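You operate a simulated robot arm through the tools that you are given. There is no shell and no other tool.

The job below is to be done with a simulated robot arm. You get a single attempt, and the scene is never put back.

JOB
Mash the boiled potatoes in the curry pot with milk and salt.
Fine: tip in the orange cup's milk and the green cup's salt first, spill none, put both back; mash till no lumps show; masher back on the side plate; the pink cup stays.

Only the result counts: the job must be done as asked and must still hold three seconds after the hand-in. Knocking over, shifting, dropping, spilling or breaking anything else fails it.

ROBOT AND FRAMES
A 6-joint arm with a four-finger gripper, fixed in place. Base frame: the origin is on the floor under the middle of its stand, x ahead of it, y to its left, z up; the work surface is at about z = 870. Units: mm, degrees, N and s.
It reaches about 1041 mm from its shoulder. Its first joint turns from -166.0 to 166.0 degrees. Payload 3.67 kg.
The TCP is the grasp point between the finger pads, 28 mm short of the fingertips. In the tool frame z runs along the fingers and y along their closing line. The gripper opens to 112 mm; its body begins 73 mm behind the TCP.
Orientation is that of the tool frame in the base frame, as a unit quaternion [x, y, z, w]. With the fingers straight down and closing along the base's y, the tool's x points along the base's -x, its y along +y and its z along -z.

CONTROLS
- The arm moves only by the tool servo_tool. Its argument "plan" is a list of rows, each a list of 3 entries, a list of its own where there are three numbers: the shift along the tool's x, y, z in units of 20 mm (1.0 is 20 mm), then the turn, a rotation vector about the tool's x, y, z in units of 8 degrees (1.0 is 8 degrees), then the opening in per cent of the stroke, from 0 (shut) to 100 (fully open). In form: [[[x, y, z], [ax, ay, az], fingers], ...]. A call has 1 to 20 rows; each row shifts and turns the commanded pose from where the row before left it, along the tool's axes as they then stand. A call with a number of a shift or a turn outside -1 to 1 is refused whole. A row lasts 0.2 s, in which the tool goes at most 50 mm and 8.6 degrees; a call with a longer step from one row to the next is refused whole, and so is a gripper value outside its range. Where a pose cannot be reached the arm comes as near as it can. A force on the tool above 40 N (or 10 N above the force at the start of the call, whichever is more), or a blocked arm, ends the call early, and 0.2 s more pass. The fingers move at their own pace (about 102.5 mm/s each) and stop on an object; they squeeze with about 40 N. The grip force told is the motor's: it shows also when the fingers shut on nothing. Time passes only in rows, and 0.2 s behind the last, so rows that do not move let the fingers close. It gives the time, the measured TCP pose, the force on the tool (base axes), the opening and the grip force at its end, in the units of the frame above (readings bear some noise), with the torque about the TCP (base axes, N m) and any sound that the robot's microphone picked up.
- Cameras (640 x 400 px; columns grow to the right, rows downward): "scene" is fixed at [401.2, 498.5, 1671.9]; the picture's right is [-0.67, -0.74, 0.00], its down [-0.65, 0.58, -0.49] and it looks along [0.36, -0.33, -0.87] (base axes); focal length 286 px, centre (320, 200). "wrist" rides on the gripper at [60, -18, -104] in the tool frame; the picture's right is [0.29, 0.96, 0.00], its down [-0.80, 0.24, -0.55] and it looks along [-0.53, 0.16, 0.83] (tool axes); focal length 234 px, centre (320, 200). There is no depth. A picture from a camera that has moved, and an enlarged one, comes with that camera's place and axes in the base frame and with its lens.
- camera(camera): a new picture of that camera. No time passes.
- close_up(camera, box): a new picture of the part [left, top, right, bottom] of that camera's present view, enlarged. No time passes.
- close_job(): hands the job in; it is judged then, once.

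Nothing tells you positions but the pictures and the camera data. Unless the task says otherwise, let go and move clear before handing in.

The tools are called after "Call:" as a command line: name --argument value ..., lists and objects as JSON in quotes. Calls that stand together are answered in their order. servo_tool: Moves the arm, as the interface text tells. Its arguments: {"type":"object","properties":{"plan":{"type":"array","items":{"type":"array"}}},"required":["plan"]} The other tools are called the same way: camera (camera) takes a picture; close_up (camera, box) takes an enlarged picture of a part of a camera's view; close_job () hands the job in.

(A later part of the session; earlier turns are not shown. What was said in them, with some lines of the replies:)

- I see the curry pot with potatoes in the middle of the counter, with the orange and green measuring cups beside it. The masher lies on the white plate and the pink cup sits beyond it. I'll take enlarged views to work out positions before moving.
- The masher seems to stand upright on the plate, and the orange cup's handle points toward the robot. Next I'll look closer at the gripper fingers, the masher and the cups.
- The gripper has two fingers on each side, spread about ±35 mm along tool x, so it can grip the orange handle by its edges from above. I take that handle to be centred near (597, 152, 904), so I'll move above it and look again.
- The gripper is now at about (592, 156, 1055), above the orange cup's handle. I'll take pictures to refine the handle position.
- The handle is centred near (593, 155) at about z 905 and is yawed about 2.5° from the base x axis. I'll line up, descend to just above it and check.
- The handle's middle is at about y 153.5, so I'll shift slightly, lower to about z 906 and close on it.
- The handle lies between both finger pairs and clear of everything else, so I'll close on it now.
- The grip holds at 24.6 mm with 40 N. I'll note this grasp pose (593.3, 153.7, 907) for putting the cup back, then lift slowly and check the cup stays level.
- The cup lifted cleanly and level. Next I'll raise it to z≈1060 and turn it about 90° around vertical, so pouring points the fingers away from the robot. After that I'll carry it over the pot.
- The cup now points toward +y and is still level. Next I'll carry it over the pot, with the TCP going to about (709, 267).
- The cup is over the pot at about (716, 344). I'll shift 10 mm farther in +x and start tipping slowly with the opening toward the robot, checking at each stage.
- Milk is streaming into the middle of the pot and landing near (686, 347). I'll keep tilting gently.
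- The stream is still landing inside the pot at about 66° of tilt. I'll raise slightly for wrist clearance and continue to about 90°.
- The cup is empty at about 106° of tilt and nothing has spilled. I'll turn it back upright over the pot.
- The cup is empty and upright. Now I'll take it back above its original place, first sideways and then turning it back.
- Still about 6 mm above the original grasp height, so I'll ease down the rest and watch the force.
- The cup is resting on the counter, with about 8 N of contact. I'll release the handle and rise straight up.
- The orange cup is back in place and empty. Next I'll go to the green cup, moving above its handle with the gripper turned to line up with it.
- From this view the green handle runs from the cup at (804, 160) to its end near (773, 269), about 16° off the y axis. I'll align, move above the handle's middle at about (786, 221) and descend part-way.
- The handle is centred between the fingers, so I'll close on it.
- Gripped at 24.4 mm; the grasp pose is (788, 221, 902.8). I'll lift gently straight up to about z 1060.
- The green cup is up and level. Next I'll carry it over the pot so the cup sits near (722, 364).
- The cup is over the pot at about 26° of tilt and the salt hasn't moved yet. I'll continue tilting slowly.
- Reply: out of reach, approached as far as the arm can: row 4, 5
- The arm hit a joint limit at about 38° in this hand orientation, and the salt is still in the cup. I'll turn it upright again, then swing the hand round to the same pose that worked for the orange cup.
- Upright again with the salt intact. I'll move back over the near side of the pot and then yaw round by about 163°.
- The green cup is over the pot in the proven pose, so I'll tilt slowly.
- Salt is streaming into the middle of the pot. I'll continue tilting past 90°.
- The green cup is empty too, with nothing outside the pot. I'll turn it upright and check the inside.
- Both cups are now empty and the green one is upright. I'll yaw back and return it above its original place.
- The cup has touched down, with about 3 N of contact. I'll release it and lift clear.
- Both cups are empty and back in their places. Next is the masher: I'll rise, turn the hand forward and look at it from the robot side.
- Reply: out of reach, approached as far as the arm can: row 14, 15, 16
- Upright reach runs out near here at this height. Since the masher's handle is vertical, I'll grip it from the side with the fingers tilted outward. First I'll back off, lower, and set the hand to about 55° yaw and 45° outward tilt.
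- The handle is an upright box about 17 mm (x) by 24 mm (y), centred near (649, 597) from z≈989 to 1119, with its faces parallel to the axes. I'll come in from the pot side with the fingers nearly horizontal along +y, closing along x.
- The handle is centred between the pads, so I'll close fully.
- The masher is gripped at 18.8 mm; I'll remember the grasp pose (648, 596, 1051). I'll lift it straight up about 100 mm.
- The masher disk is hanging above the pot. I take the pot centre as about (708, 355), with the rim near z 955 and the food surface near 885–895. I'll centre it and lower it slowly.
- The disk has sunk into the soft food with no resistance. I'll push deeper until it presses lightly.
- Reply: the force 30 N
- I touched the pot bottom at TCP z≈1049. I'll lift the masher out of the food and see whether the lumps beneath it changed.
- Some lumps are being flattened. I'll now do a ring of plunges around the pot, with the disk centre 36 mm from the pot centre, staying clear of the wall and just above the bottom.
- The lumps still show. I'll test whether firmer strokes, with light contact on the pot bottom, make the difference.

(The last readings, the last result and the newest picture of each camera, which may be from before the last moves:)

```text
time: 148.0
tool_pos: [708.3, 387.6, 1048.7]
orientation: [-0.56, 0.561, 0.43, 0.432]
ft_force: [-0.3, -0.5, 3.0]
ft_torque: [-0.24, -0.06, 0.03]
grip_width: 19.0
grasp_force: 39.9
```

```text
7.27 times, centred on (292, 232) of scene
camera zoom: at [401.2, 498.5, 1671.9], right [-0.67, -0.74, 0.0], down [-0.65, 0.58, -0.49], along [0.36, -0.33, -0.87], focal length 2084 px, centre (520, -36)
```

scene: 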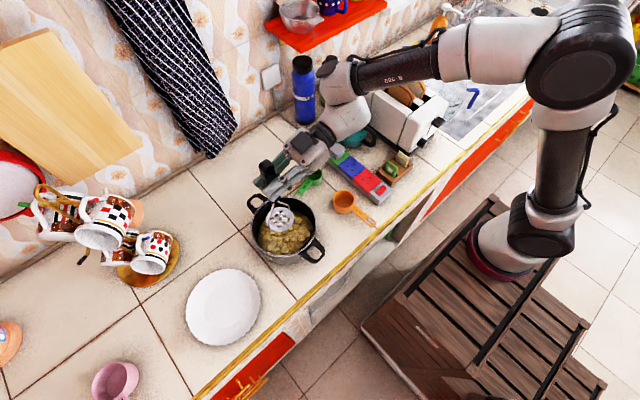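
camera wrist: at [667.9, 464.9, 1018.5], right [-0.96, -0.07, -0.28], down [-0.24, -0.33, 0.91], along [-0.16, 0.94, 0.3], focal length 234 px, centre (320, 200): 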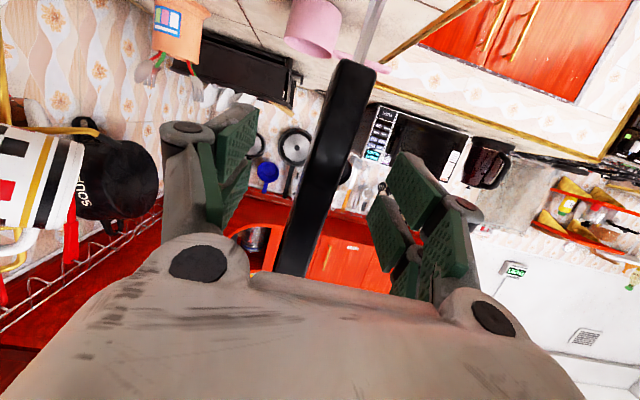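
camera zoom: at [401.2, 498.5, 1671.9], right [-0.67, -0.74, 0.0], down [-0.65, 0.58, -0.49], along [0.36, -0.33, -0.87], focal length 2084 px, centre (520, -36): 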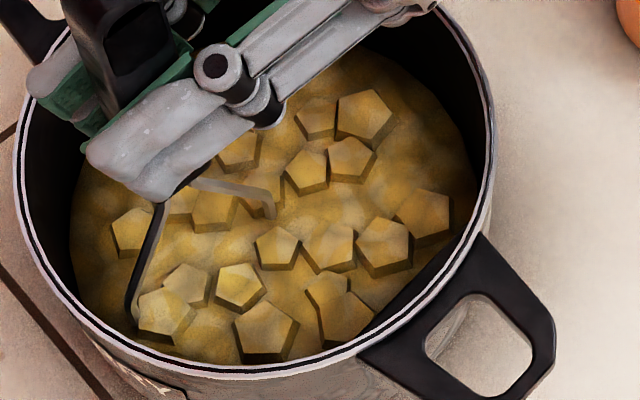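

Call:
servo_tool --plan '[[[0.05, 0, 0.013], [0, 0, 0], 0], [[0.05, 0, 0.013], [0, 0, 0], 0], [[0, 0, 0], [0, 0, 0], 0]]'

Call:
close_up --camera "scene" --box '[260, 205, 325, 260]'

```text
time: 148.8
tool_pos: [707.5, 387.5, 1048.3]
orientation: [-0.56, 0.56, 0.431, 0.432]
ft_force: [3.0, 0.0, 22.7]
ft_torque: [-0.29, -0.07, -0.01]
grip_width: 19.1
grasp_force: 39.9
```

```text
7.27 times, centred on (292, 232) of scene
camera zoom: at [401.2, 498.5, 1671.9], right [-0.67, -0.74, 0.0], down [-0.65, 0.58, -0.49], along [0.36, -0.33, -0.87], focal length 2084 px, centre (520, -36)
```

zoom: 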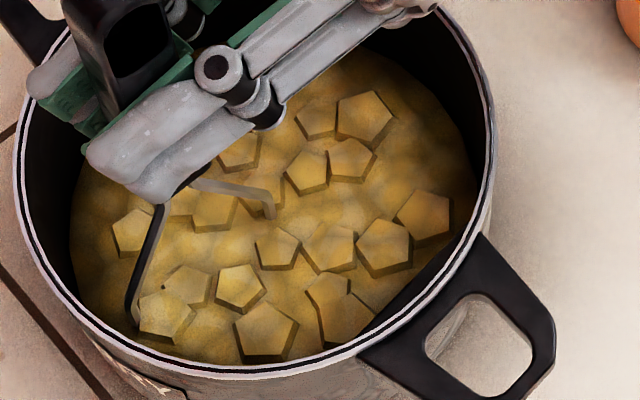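

Pressing firmly (about 23 N) does seem to flatten the lumps. I'll do a ring of firm presses of about 25 N each, lifting clear between positions.

Call:
servo_tool --plan '[[[-0.9, 0, -0.2385], [0, 0, 0], 0], [[-0.753, -0.64, -0.471], [0, 0, 0], 0], [[0.867, -0.64, -0.042], [0, 0, 0], 0], [[0.6, 0, 0.159], [0, 0, 0], 0], [[0.43, 0, 0.114], [0, 0, 0], 0], [[0, 0, 0], [0, 0, 0], 0], [[-0.9, 0, -0.2385], [0, 0, 0], 0], [[-0.657, -0.263, -0.834], [0, 0, 0], 0], [[0.963, -0.263, -0.405], [0, 0, 0], 0], [[0.6, 0, 0.159], [0, 0, 0], 0], [[0.32, 0, 0.085], [0, 0, 0], 0], [[0, 0, 0], [0, 0, 0], 0], [[-0.9, 0, -0.2385], [0, 0, 0], 0], [[-0.657, 0.263, -0.834], [0, 0, 0], 0], [[0.963, 0.263, -0.405], [0, 0, 0], 0], [[0.6, 0, 0.159], [0, 0, 0], 0], [[0.32, 0, 0.085], [0, 0, 0], 0], [[0, 0, 0], [0, 0, 0], 0]]'

Call:
close_up --camera "scene" --box '[260, 205, 325, 260]'

Call:
close_up --camera "scene" --box '[235, 185, 335, 275]'

```text
time: 152.6
tool_pos: [732.0, 325.4, 1046.7]
orientation: [-0.559, 0.56, 0.431, 0.434]
ft_force: [0.3, -1.8, 30.2]
ft_torque: [0.5, 0.11, 0.0]
grip_width: 19.1
grasp_force: 40.2
```

```text
7.27 times, centred on (292, 232) of scene
camera zoom: at [401.2, 498.5, 1671.9], right [-0.67, -0.74, 0.0], down [-0.65, 0.58, -0.49], along [0.36, -0.33, -0.87], focal length 2084 px, centre (520, -36)
```

zoom: 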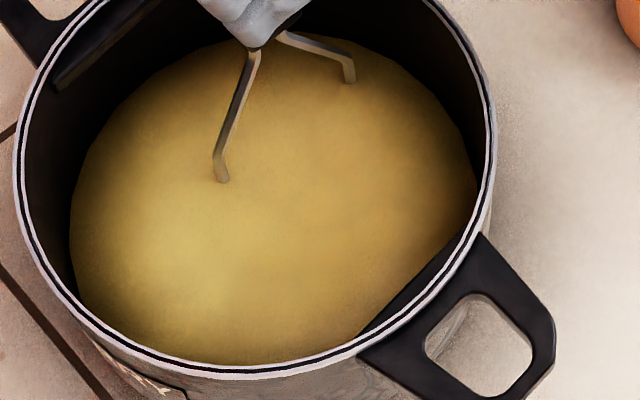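

```text
4.44 times, centred on (285, 230) of scene
camera zoom: at [401.2, 498.5, 1671.9], right [-0.67, -0.74, 0.0], down [-0.65, 0.58, -0.49], along [0.36, -0.33, -0.87], focal length 1274 px, centre (476, 67)
```

zoom: 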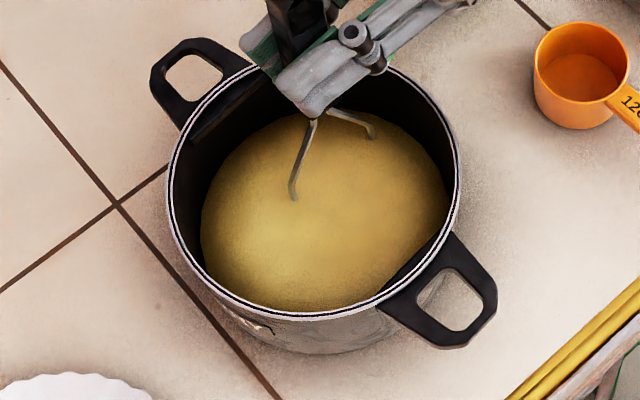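

The mash is now completely smooth with no lumps visible. I'll lift the masher straight out and inspect the whole surface.

Call:
servo_tool --plan '[[[-0.3, 0, -0.08], [0, 0, 0], 0], [[-0.6, 0, -0.159], [0, 0, 0], 0], [[-0.8, 0, -0.212], [0, 0, 0], 0], [[-0.8, 0, -0.212], [0, 0, 0], 0], [[-0.8, 0, -0.212], [0, 0, 0], 0], [[-0.8, 0, -0.212], [0, 0, 0], 0], [[-0.8, 0, -0.212], [0, 0, 0], 0], [[-0.3, 0, -0.08], [0, 0, 0], 0], [[0, 0, 0], [0, 0, 0], 0], [[0, 0, 0], [0, 0, 0], 0]]'

Call:
camera --camera "scene"

Call:
close_up --camera "scene" --box '[225, 165, 345, 275]'

```text
time: 154.8
tool_pos: [734.0, 325.8, 1152.2]
orientation: [-0.56, 0.561, 0.431, 0.431]
ft_force: [0.1, -1.0, -1.7]
ft_torque: [0.0, -0.01, 0.03]
grip_width: 19.2
grasp_force: 40.4
```

```text
taken
```

scene: 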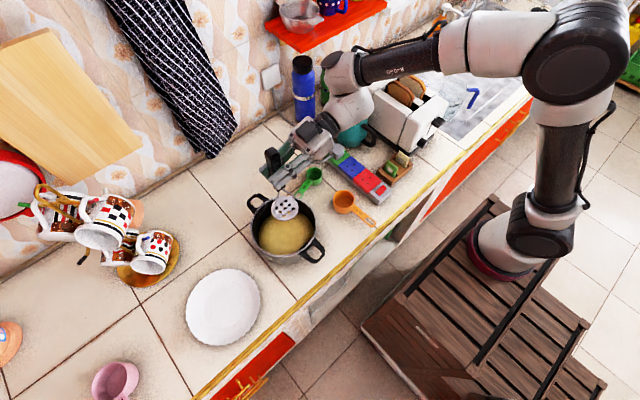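

```text
3.64 times, centred on (285, 220) of scene
camera zoom: at [401.2, 498.5, 1671.9], right [-0.67, -0.74, 0.0], down [-0.65, 0.58, -0.49], along [0.36, -0.33, -0.87], focal length 1042 px, centre (447, 127)
```

zoom: 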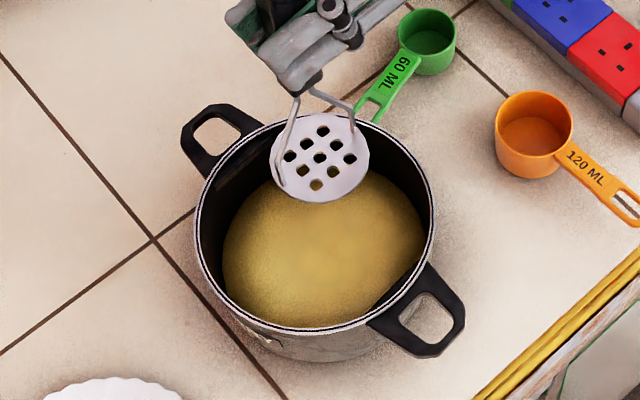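

Every part of the mash is smooth and the pot hasn't moved. Now I'll carry the masher back over the plate.

Call:
servo_tool --plan '[[[-0.08, 0.1, 0.3], [0, 0, 0], 0], [[-0.159, 0.194, 0.6], [0, 0, 0], 0], [[-0.238, 0.291, 0.9], [0, 0, 0], 0], [[-0.238, 0.291, 0.9], [0, 0, 0], 0], [[-0.238, 0.291, 0.9], [0, 0, 0], 0], [[-0.238, 0.291, 0.9], [0, 0, 0], 0], [[-0.238, 0.291, 0.9], [0, 0, 0], 0], [[-0.238, 0.291, 0.9], [0, 0, 0], 0], [[-0.238, 0.291, 0.9], [0, 0, 0], 0], [[-0.238, 0.291, 0.9], [0, 0, 0], 0], [[-0.238, 0.291, 0.9], [0, 0, 0], 0], [[-0.238, 0.291, 0.9], [0, 0, 0], 0], [[-0.238, 0.291, 0.9], [0, 0, 0], 0], [[-0.238, 0.291, 0.9], [0, 0, 0], 0], [[-0.238, 0.291, 0.9], [0, 0, 0], 0], [[-0.093, 0.113, 0.35], [0, 0, 0], 0], [[-0.034, 0.042, 0.13], [0, 0, 0], 0], [[0, 0, 0], [0, 0, 0], 0]]'

Call:
camera --camera "scene"

Call:
close_up --camera "scene" --box '[150, 220, 310, 360]'

```text
time: 158.6
tool_pos: [649.8, 597.7, 1153.1]
orientation: [-0.56, 0.561, 0.43, 0.431]
ft_force: [-0.7, -0.3, -1.2]
ft_torque: [-0.03, -0.01, 0.02]
grip_width: 18.9
grasp_force: 40.2
```

```text
taken
```

scene: 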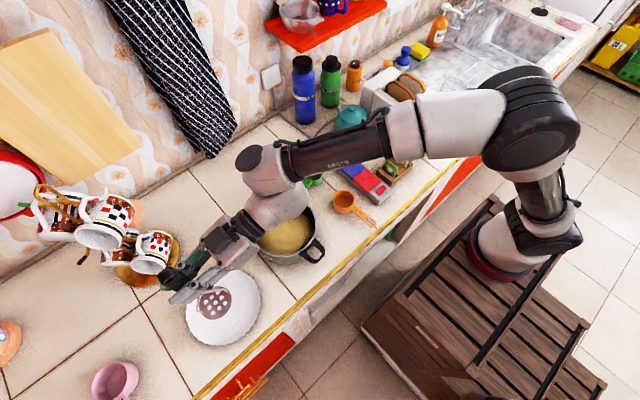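

```text
2.86 times, centred on (230, 290) of scene
camera zoom: at [401.2, 498.5, 1671.9], right [-0.67, -0.74, 0.0], down [-0.65, 0.58, -0.49], along [0.36, -0.33, -0.87], focal length 819 px, centre (577, -57)
```

zoom: 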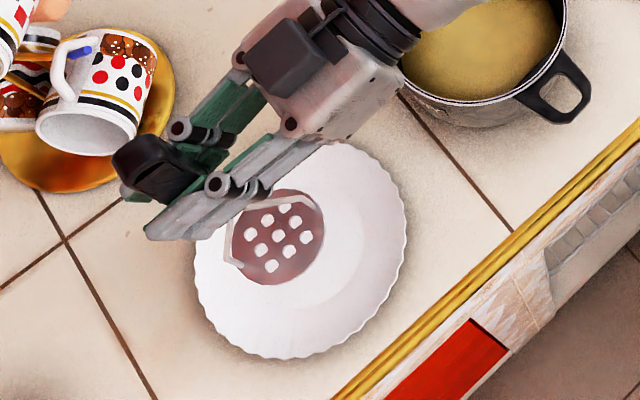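

Call:
servo_tool --plan '[[[0.02, 0.065, -0.08], [0, 0, 0], 0], [[0.35, 0, 0.093], [0, 0, 0], 0], [[0.7, 0, 0.1855], [0, 0, 0], 0], [[0.7, 0, 0.1855], [0, 0, 0], 0], [[0.7, 0, 0.1855], [0, 0, 0], 0], [[0.7, 0, 0.1855], [0, 0, 0], 0], [[0.7, 0, 0.1855], [0, 0, 0], 0], [[0.5, 0, 0.1325], [0, 0, 0], 0], [[0.2, 0, 0.053], [0, 0, 0], 0], [[0, 0, 0], [0, 0, 0], 0]]'

Call:
close_up --camera "scene" --box '[170, 250, 290, 350]'

```text
time: 160.8
tool_pos: [648.4, 595.6, 1057.0]
orientation: [-0.561, 0.561, 0.431, 0.43]
ft_force: [1.0, 0.6, 0.2]
ft_torque: [0.01, -0.01, 0.0]
grip_width: 19.0
grasp_force: 40.0
```

```text
4.00 times, centred on (230, 300) of scene
camera zoom: at [401.2, 498.5, 1671.9], right [-0.67, -0.74, 0.0], down [-0.65, 0.58, -0.49], along [0.36, -0.33, -0.87], focal length 1146 px, centre (680, -200)
```

zoom: 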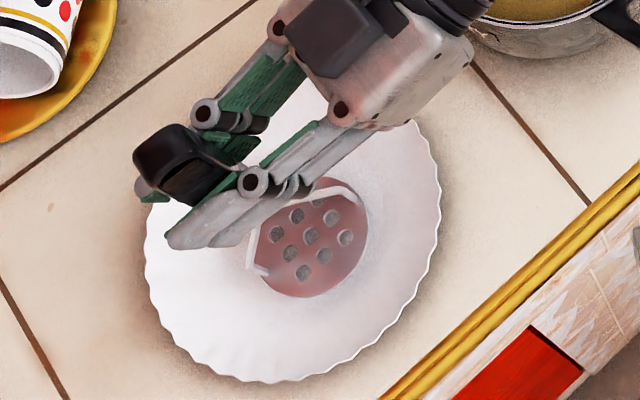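

Call:
servo_tool --plan '[[[0.1, 0, 0.0265], [0, 0, 0], 0], [[0.1, 0, 0.0265], [0, 0, 0], 0], [[0.1, 0, 0.0265], [0, 0, 0], 0], [[0, 0, 0], [0, 0, 0], 0]]'

```text
time: 161.8
tool_pos: [649.3, 595.3, 1052.6]
orientation: [-0.56, 0.561, 0.431, 0.431]
ft_force: [0.3, -0.1, -1.8]
ft_torque: [-0.02, -0.01, 0.02]
grip_width: 18.9
grasp_force: 40.0
```

Not touching the plate yet, so I'll ease down another few millimetres.

Call:
servo_tool --plan '[[[0.05, 0, 0.013], [0, 0, 0], 0], [[0.05, 0, 0.013], [0, 0, 0], 0], [[0.05, 0, 0.013], [0, 0, 0], 0], [[0, 0, 0], [0, 0, 0], 0]]'

```text
time: 162.8
tool_pos: [648.8, 596.0, 1047.9]
orientation: [-0.559, 0.562, 0.43, 0.432]
ft_force: [0.4, 0.0, -2.4]
ft_torque: [-0.05, -0.01, 0.01]
grip_width: 18.8
grasp_force: 39.7
```

Call:
servo_tool --plan '[[[0.04, 0, 0.01], [0, 0, 0], 0], [[0.04, 0, 0.01], [0, 0, 0], 0], [[0, 0, 0], [0, 0, 0], 0]]'

Call:
close_up --camera "scene" --box '[170, 250, 290, 350]'

```text
time: 163.6
tool_pos: [648.2, 596.3, 1048.5]
orientation: [-0.56, 0.561, 0.431, 0.432]
ft_force: [0.4, 0.5, 8.5]
ft_torque: [0.01, 0.1, -0.01]
grip_width: 19.0
grasp_force: 40.2
```

```text
4.00 times, centred on (230, 300) of scene
camera zoom: at [401.2, 498.5, 1671.9], right [-0.67, -0.74, 0.0], down [-0.65, 0.58, -0.49], along [0.36, -0.33, -0.87], focal length 1146 px, centre (680, -200)
```

zoom: 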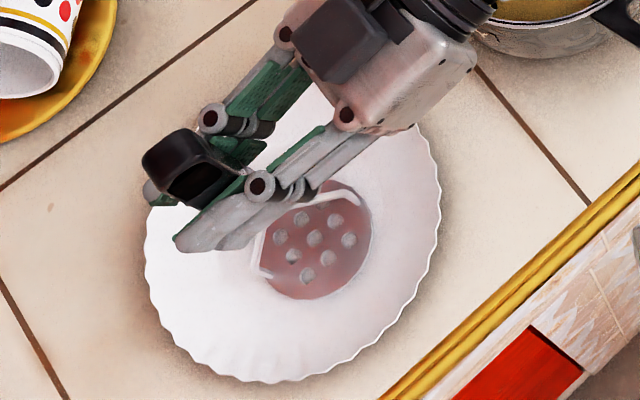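

The masher rests on the plate with about 10 N of contact. I'll open gently and check that it stands before backing away.

Call:
servo_tool --plan '[[[0, 0, 0], [0, 0, 0], 0], [[0, 0, 0], [0, 0, 0], 22], [[0, 0, 0], [0, 0, 0], 28], [[0, 0, 0], [0, 0, 0], 32], [[0, 0, 0], [0, 0, 0], 32]]'

Call:
close_up --camera "scene" --box '[170, 250, 290, 350]'

Call:
close_up --camera "wrist" --box '[150, 20, 490, 300]'

```text
time: 164.8
tool_pos: [647.6, 595.3, 1047.4]
orientation: [-0.56, 0.562, 0.43, 0.431]
ft_force: [0.0, 0.3, 0.6]
ft_torque: [0.02, 0.0, 0.05]
grip_width: 35.7
grasp_force: 0.0
```

```text
4.00 times, centred on (230, 300) of scene
camera zoom: at [401.2, 498.5, 1671.9], right [-0.67, -0.74, 0.0], down [-0.65, 0.58, -0.49], along [0.36, -0.33, -0.87], focal length 1146 px, centre (680, -200)
```

zoom: 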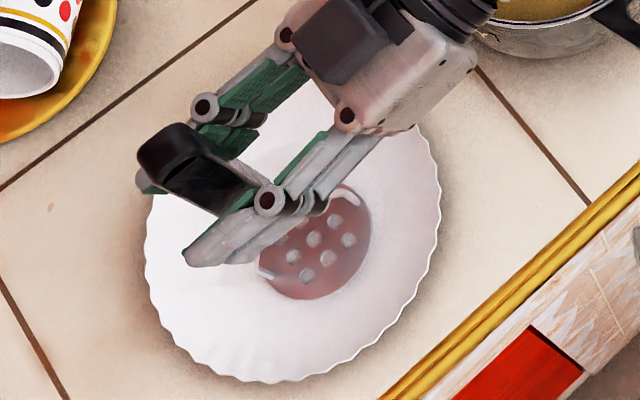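

```text
1.43 times, centred on (320, 160) of wrist
camera zoom: at [666.1, 479.9, 1014.9], right [-0.96, -0.07, -0.28], down [-0.24, -0.33, 0.91], along [-0.16, 0.94, 0.3], focal length 334 px, centre (320, 257)
```

zoom: 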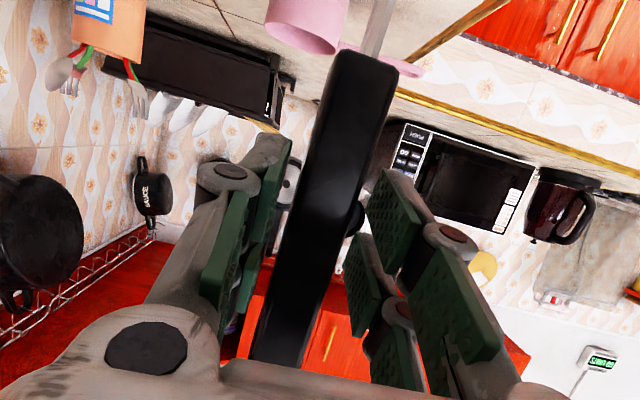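

The masher stands on its own. I'll open wider and back out straight along −y.

Call:
servo_tool --plan '[[[0, 0, 0], [0, 0, 0], 50], [[0, 0, 0], [0, 0, 0], 70], [[0, 0, 0], [0, 0, 0], 70], [[0.1, 0, -0.378], [0, 0, 0], 70], [[0.205, 0, -0.774], [0, 0, 0], 70], [[0.205, 0, -0.774], [0, 0, 0], 70], [[0.205, 0, -0.774], [0, 0, 0], 70], [[0.205, 0, -0.774], [0, 0, 0], 70], [[0.205, 0, -0.774], [0, 0, 0], 70], [[0.205, 0, -0.774], [0, 0, 0], 70], [[0.205, 0, -0.774], [0, 0, 0], 70], [[0.205, 0, -0.774], [0, 0, 0], 70], [[0, 0, 0], [0, 0, 0], 70]]'

Call:
camera --camera "scene"

Call:
close_up --camera "scene" --box '[170, 250, 290, 350]'

```text
time: 167.6
tool_pos: [648.1, 460.6, 1047.1]
orientation: [-0.56, 0.561, 0.431, 0.431]
ft_force: [-0.9, 0.3, -0.2]
ft_torque: [0.04, -0.01, 0.02]
grip_width: 78.4
grasp_force: 0.0
```

```text
taken
```

scene: 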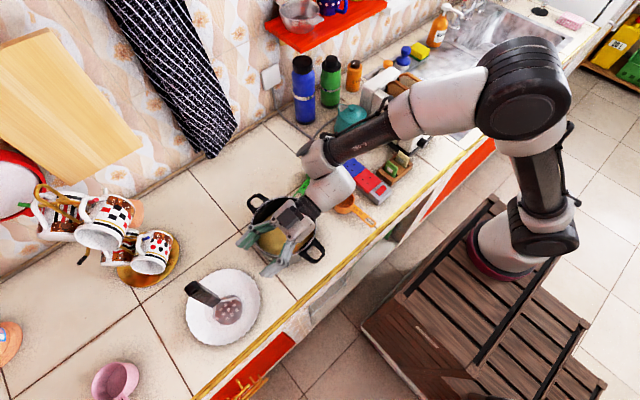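

```text
4.00 times, centred on (230, 300) of scene
camera zoom: at [401.2, 498.5, 1671.9], right [-0.67, -0.74, 0.0], down [-0.65, 0.58, -0.49], along [0.36, -0.33, -0.87], focal length 1146 px, centre (680, -200)
```

zoom: 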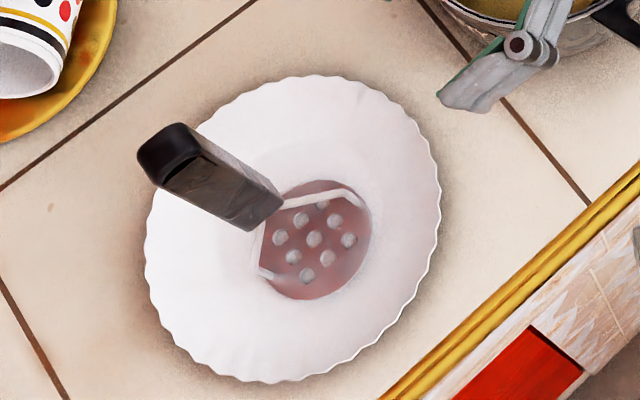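

Call:
servo_tool --plan '[[[-0.8, 0, -0.212], [0, 0, 0], 70], [[-0.8, 0, -0.212], [0, 0, 0], 70], [[-0.8, 0, -0.212], [0, 0, 0], 70], [[-0.8, 0, -0.212], [0, 0, 0], 70], [[-0.8, 0, -0.212], [0, 0, 0], 70], [[-0.8, 0, -0.212], [0, 0, 0], 70], [[0.11, 0.857, -0.414], [0, 0, 0], 70], [[0.11, 0.857, -0.414], [0, 0, 0], 70], [[0.11, 0.857, -0.414], [0, 0, 0], 70], [[0.11, 0.857, -0.414], [0, 0, 0], 70], [[0.11, 0.857, -0.414], [0, 0, 0], 70], [[0.11, 0.857, -0.414], [0, 0, 0], 70], [[0.11, 0.857, -0.414], [0, 0, 0], 70], [[0, 0, 0], [0, 0, 0], 70]]'

Call:
camera --camera "scene"

Call:
close_up --camera "scene" --box '[230, 130, 410, 280]'

Call:
close_up --camera "scene" --box '[60, 250, 240, 400]'

```text
time: 170.6
tool_pos: [526.4, 399.9, 1146.1]
orientation: [-0.56, 0.561, 0.431, 0.431]
ft_force: [-0.1, 0.2, 0.1]
ft_torque: [0.02, 0.04, 0.0]
grip_width: 78.3
grasp_force: 0.0
```

```text
taken
```

scene: 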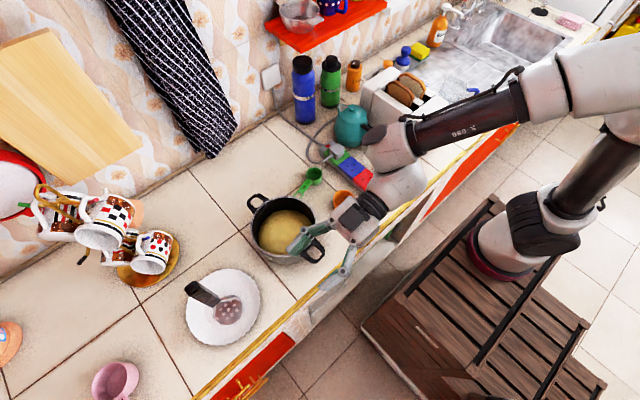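

```text
2.67 times, centred on (320, 205) of scene
camera zoom: at [401.2, 498.5, 1671.9], right [-0.67, -0.74, 0.0], down [-0.65, 0.58, -0.49], along [0.36, -0.33, -0.87], focal length 764 px, centre (320, 187)
```

zoom: 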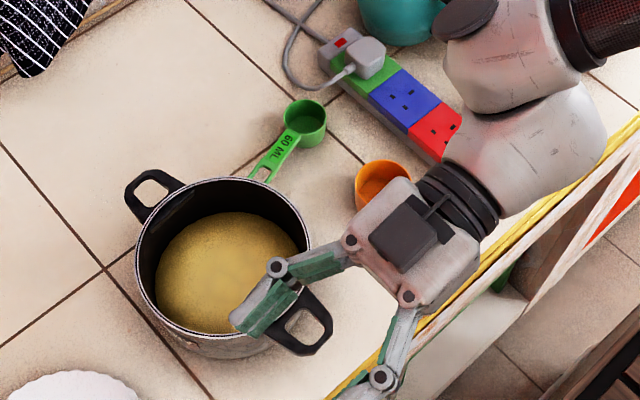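

```text
2.67 times, centred on (150, 325) of scene
camera zoom: at [401.2, 498.5, 1671.9], right [-0.67, -0.74, 0.0], down [-0.65, 0.58, -0.49], along [0.36, -0.33, -0.87], focal length 764 px, centre (773, -133)
```

zoom: 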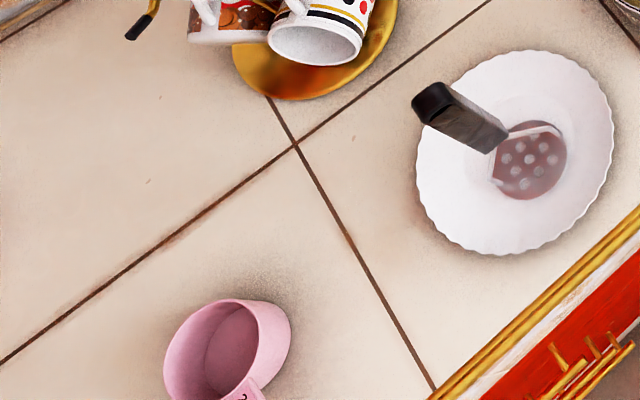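

Call:
servo_tool --plan '[[[-0.8, 0.5, -0.212], [0, 0, 0], 70], [[-0.8, 0.5, -0.212], [0, 0, 0], 70], [[-0.8, 0.5, -0.212], [0, 0, 0], 70], [[-0.8, 0.5, -0.212], [0, 0, 0], 70], [[-0.8, 0.5, -0.212], [0, 0, 0], 70], [[-0.8, 0.5, -0.212], [0, 0, 0], 70], [[-0.8, 0, -0.212], [0, 0, 0], 70], [[0, 0, -0.5], [0, 0, 0], 70], [[0, 0, -0.5], [0, 0, 0], 70], [[0, 0, -0.5], [0, 0, 0], 70], [[0, 0, -0.5], [0, 0, 0], 70], [[0, 0, 0], [0, 0, 0], 70]]'

Call:
camera --camera "scene"

Call:
close_up --camera "scene" --box '[230, 130, 410, 280]'

Call:
close_up --camera "scene" --box '[235, 185, 335, 275]'

```text
time: 173.2
tool_pos: [467.6, 360.9, 1273.6]
orientation: [-0.56, 0.561, 0.431, 0.431]
ft_force: [0.6, 0.3, 0.8]
ft_torque: [0.01, -0.01, -0.02]
grip_width: 78.4
grasp_force: 0.0
```

```text
taken
```

scene: 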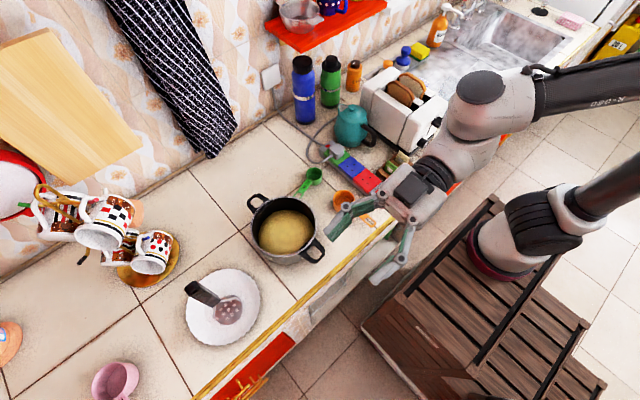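

```text
2.67 times, centred on (320, 205) of scene
camera zoom: at [401.2, 498.5, 1671.9], right [-0.67, -0.74, 0.0], down [-0.65, 0.58, -0.49], along [0.36, -0.33, -0.87], focal length 764 px, centre (320, 187)
```

zoom: 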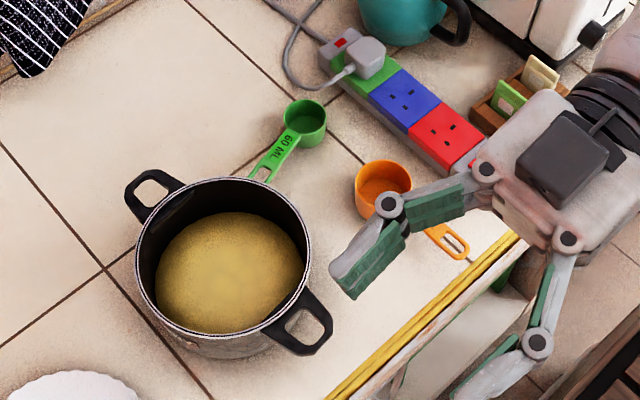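

```text
4.44 times, centred on (285, 230) of scene
camera zoom: at [401.2, 498.5, 1671.9], right [-0.67, -0.74, 0.0], down [-0.65, 0.58, -0.49], along [0.36, -0.33, -0.87], focal length 1274 px, centre (476, 67)
```

zoom: 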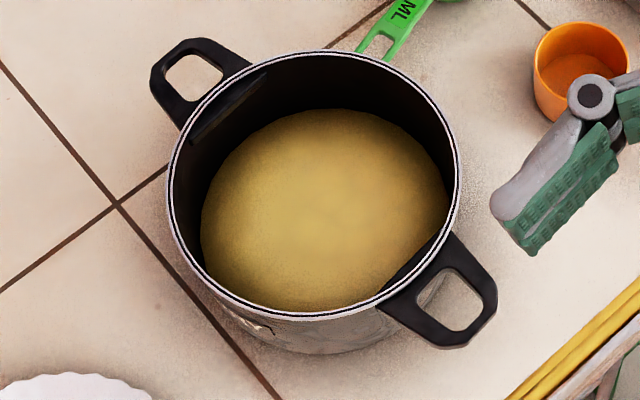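

The mash is smooth, and the pot, both cups and the masher are all in their original places. The pink cup is untouched, nothing is spilled, and the gripper is empty and clear. I'm handing the job in.

Call:
close_job

```text
The job is handed in.
```

The potatoes are mashed, and I've handed the job in; I didn't get a verdict back. In the last pictures before the hand-in:

- **Milk and salt:** Both cups were emptied into the pot before mashing. I saw no spills on the counter.
- **Cups:** The orange and green cups are upright and empty, back where they started. The pink cup was never touched.
- **Mash:** The surface is smooth, with no lumps showing. It took firm presses of about 25–30 N; lighter strokes did nothing.
- **Masher:** It stands on the side plate as before, and the plate hasn't moved.
- **Pot:** It's in the same spot as at the start.

The gripper is open, empty and clear of everything.
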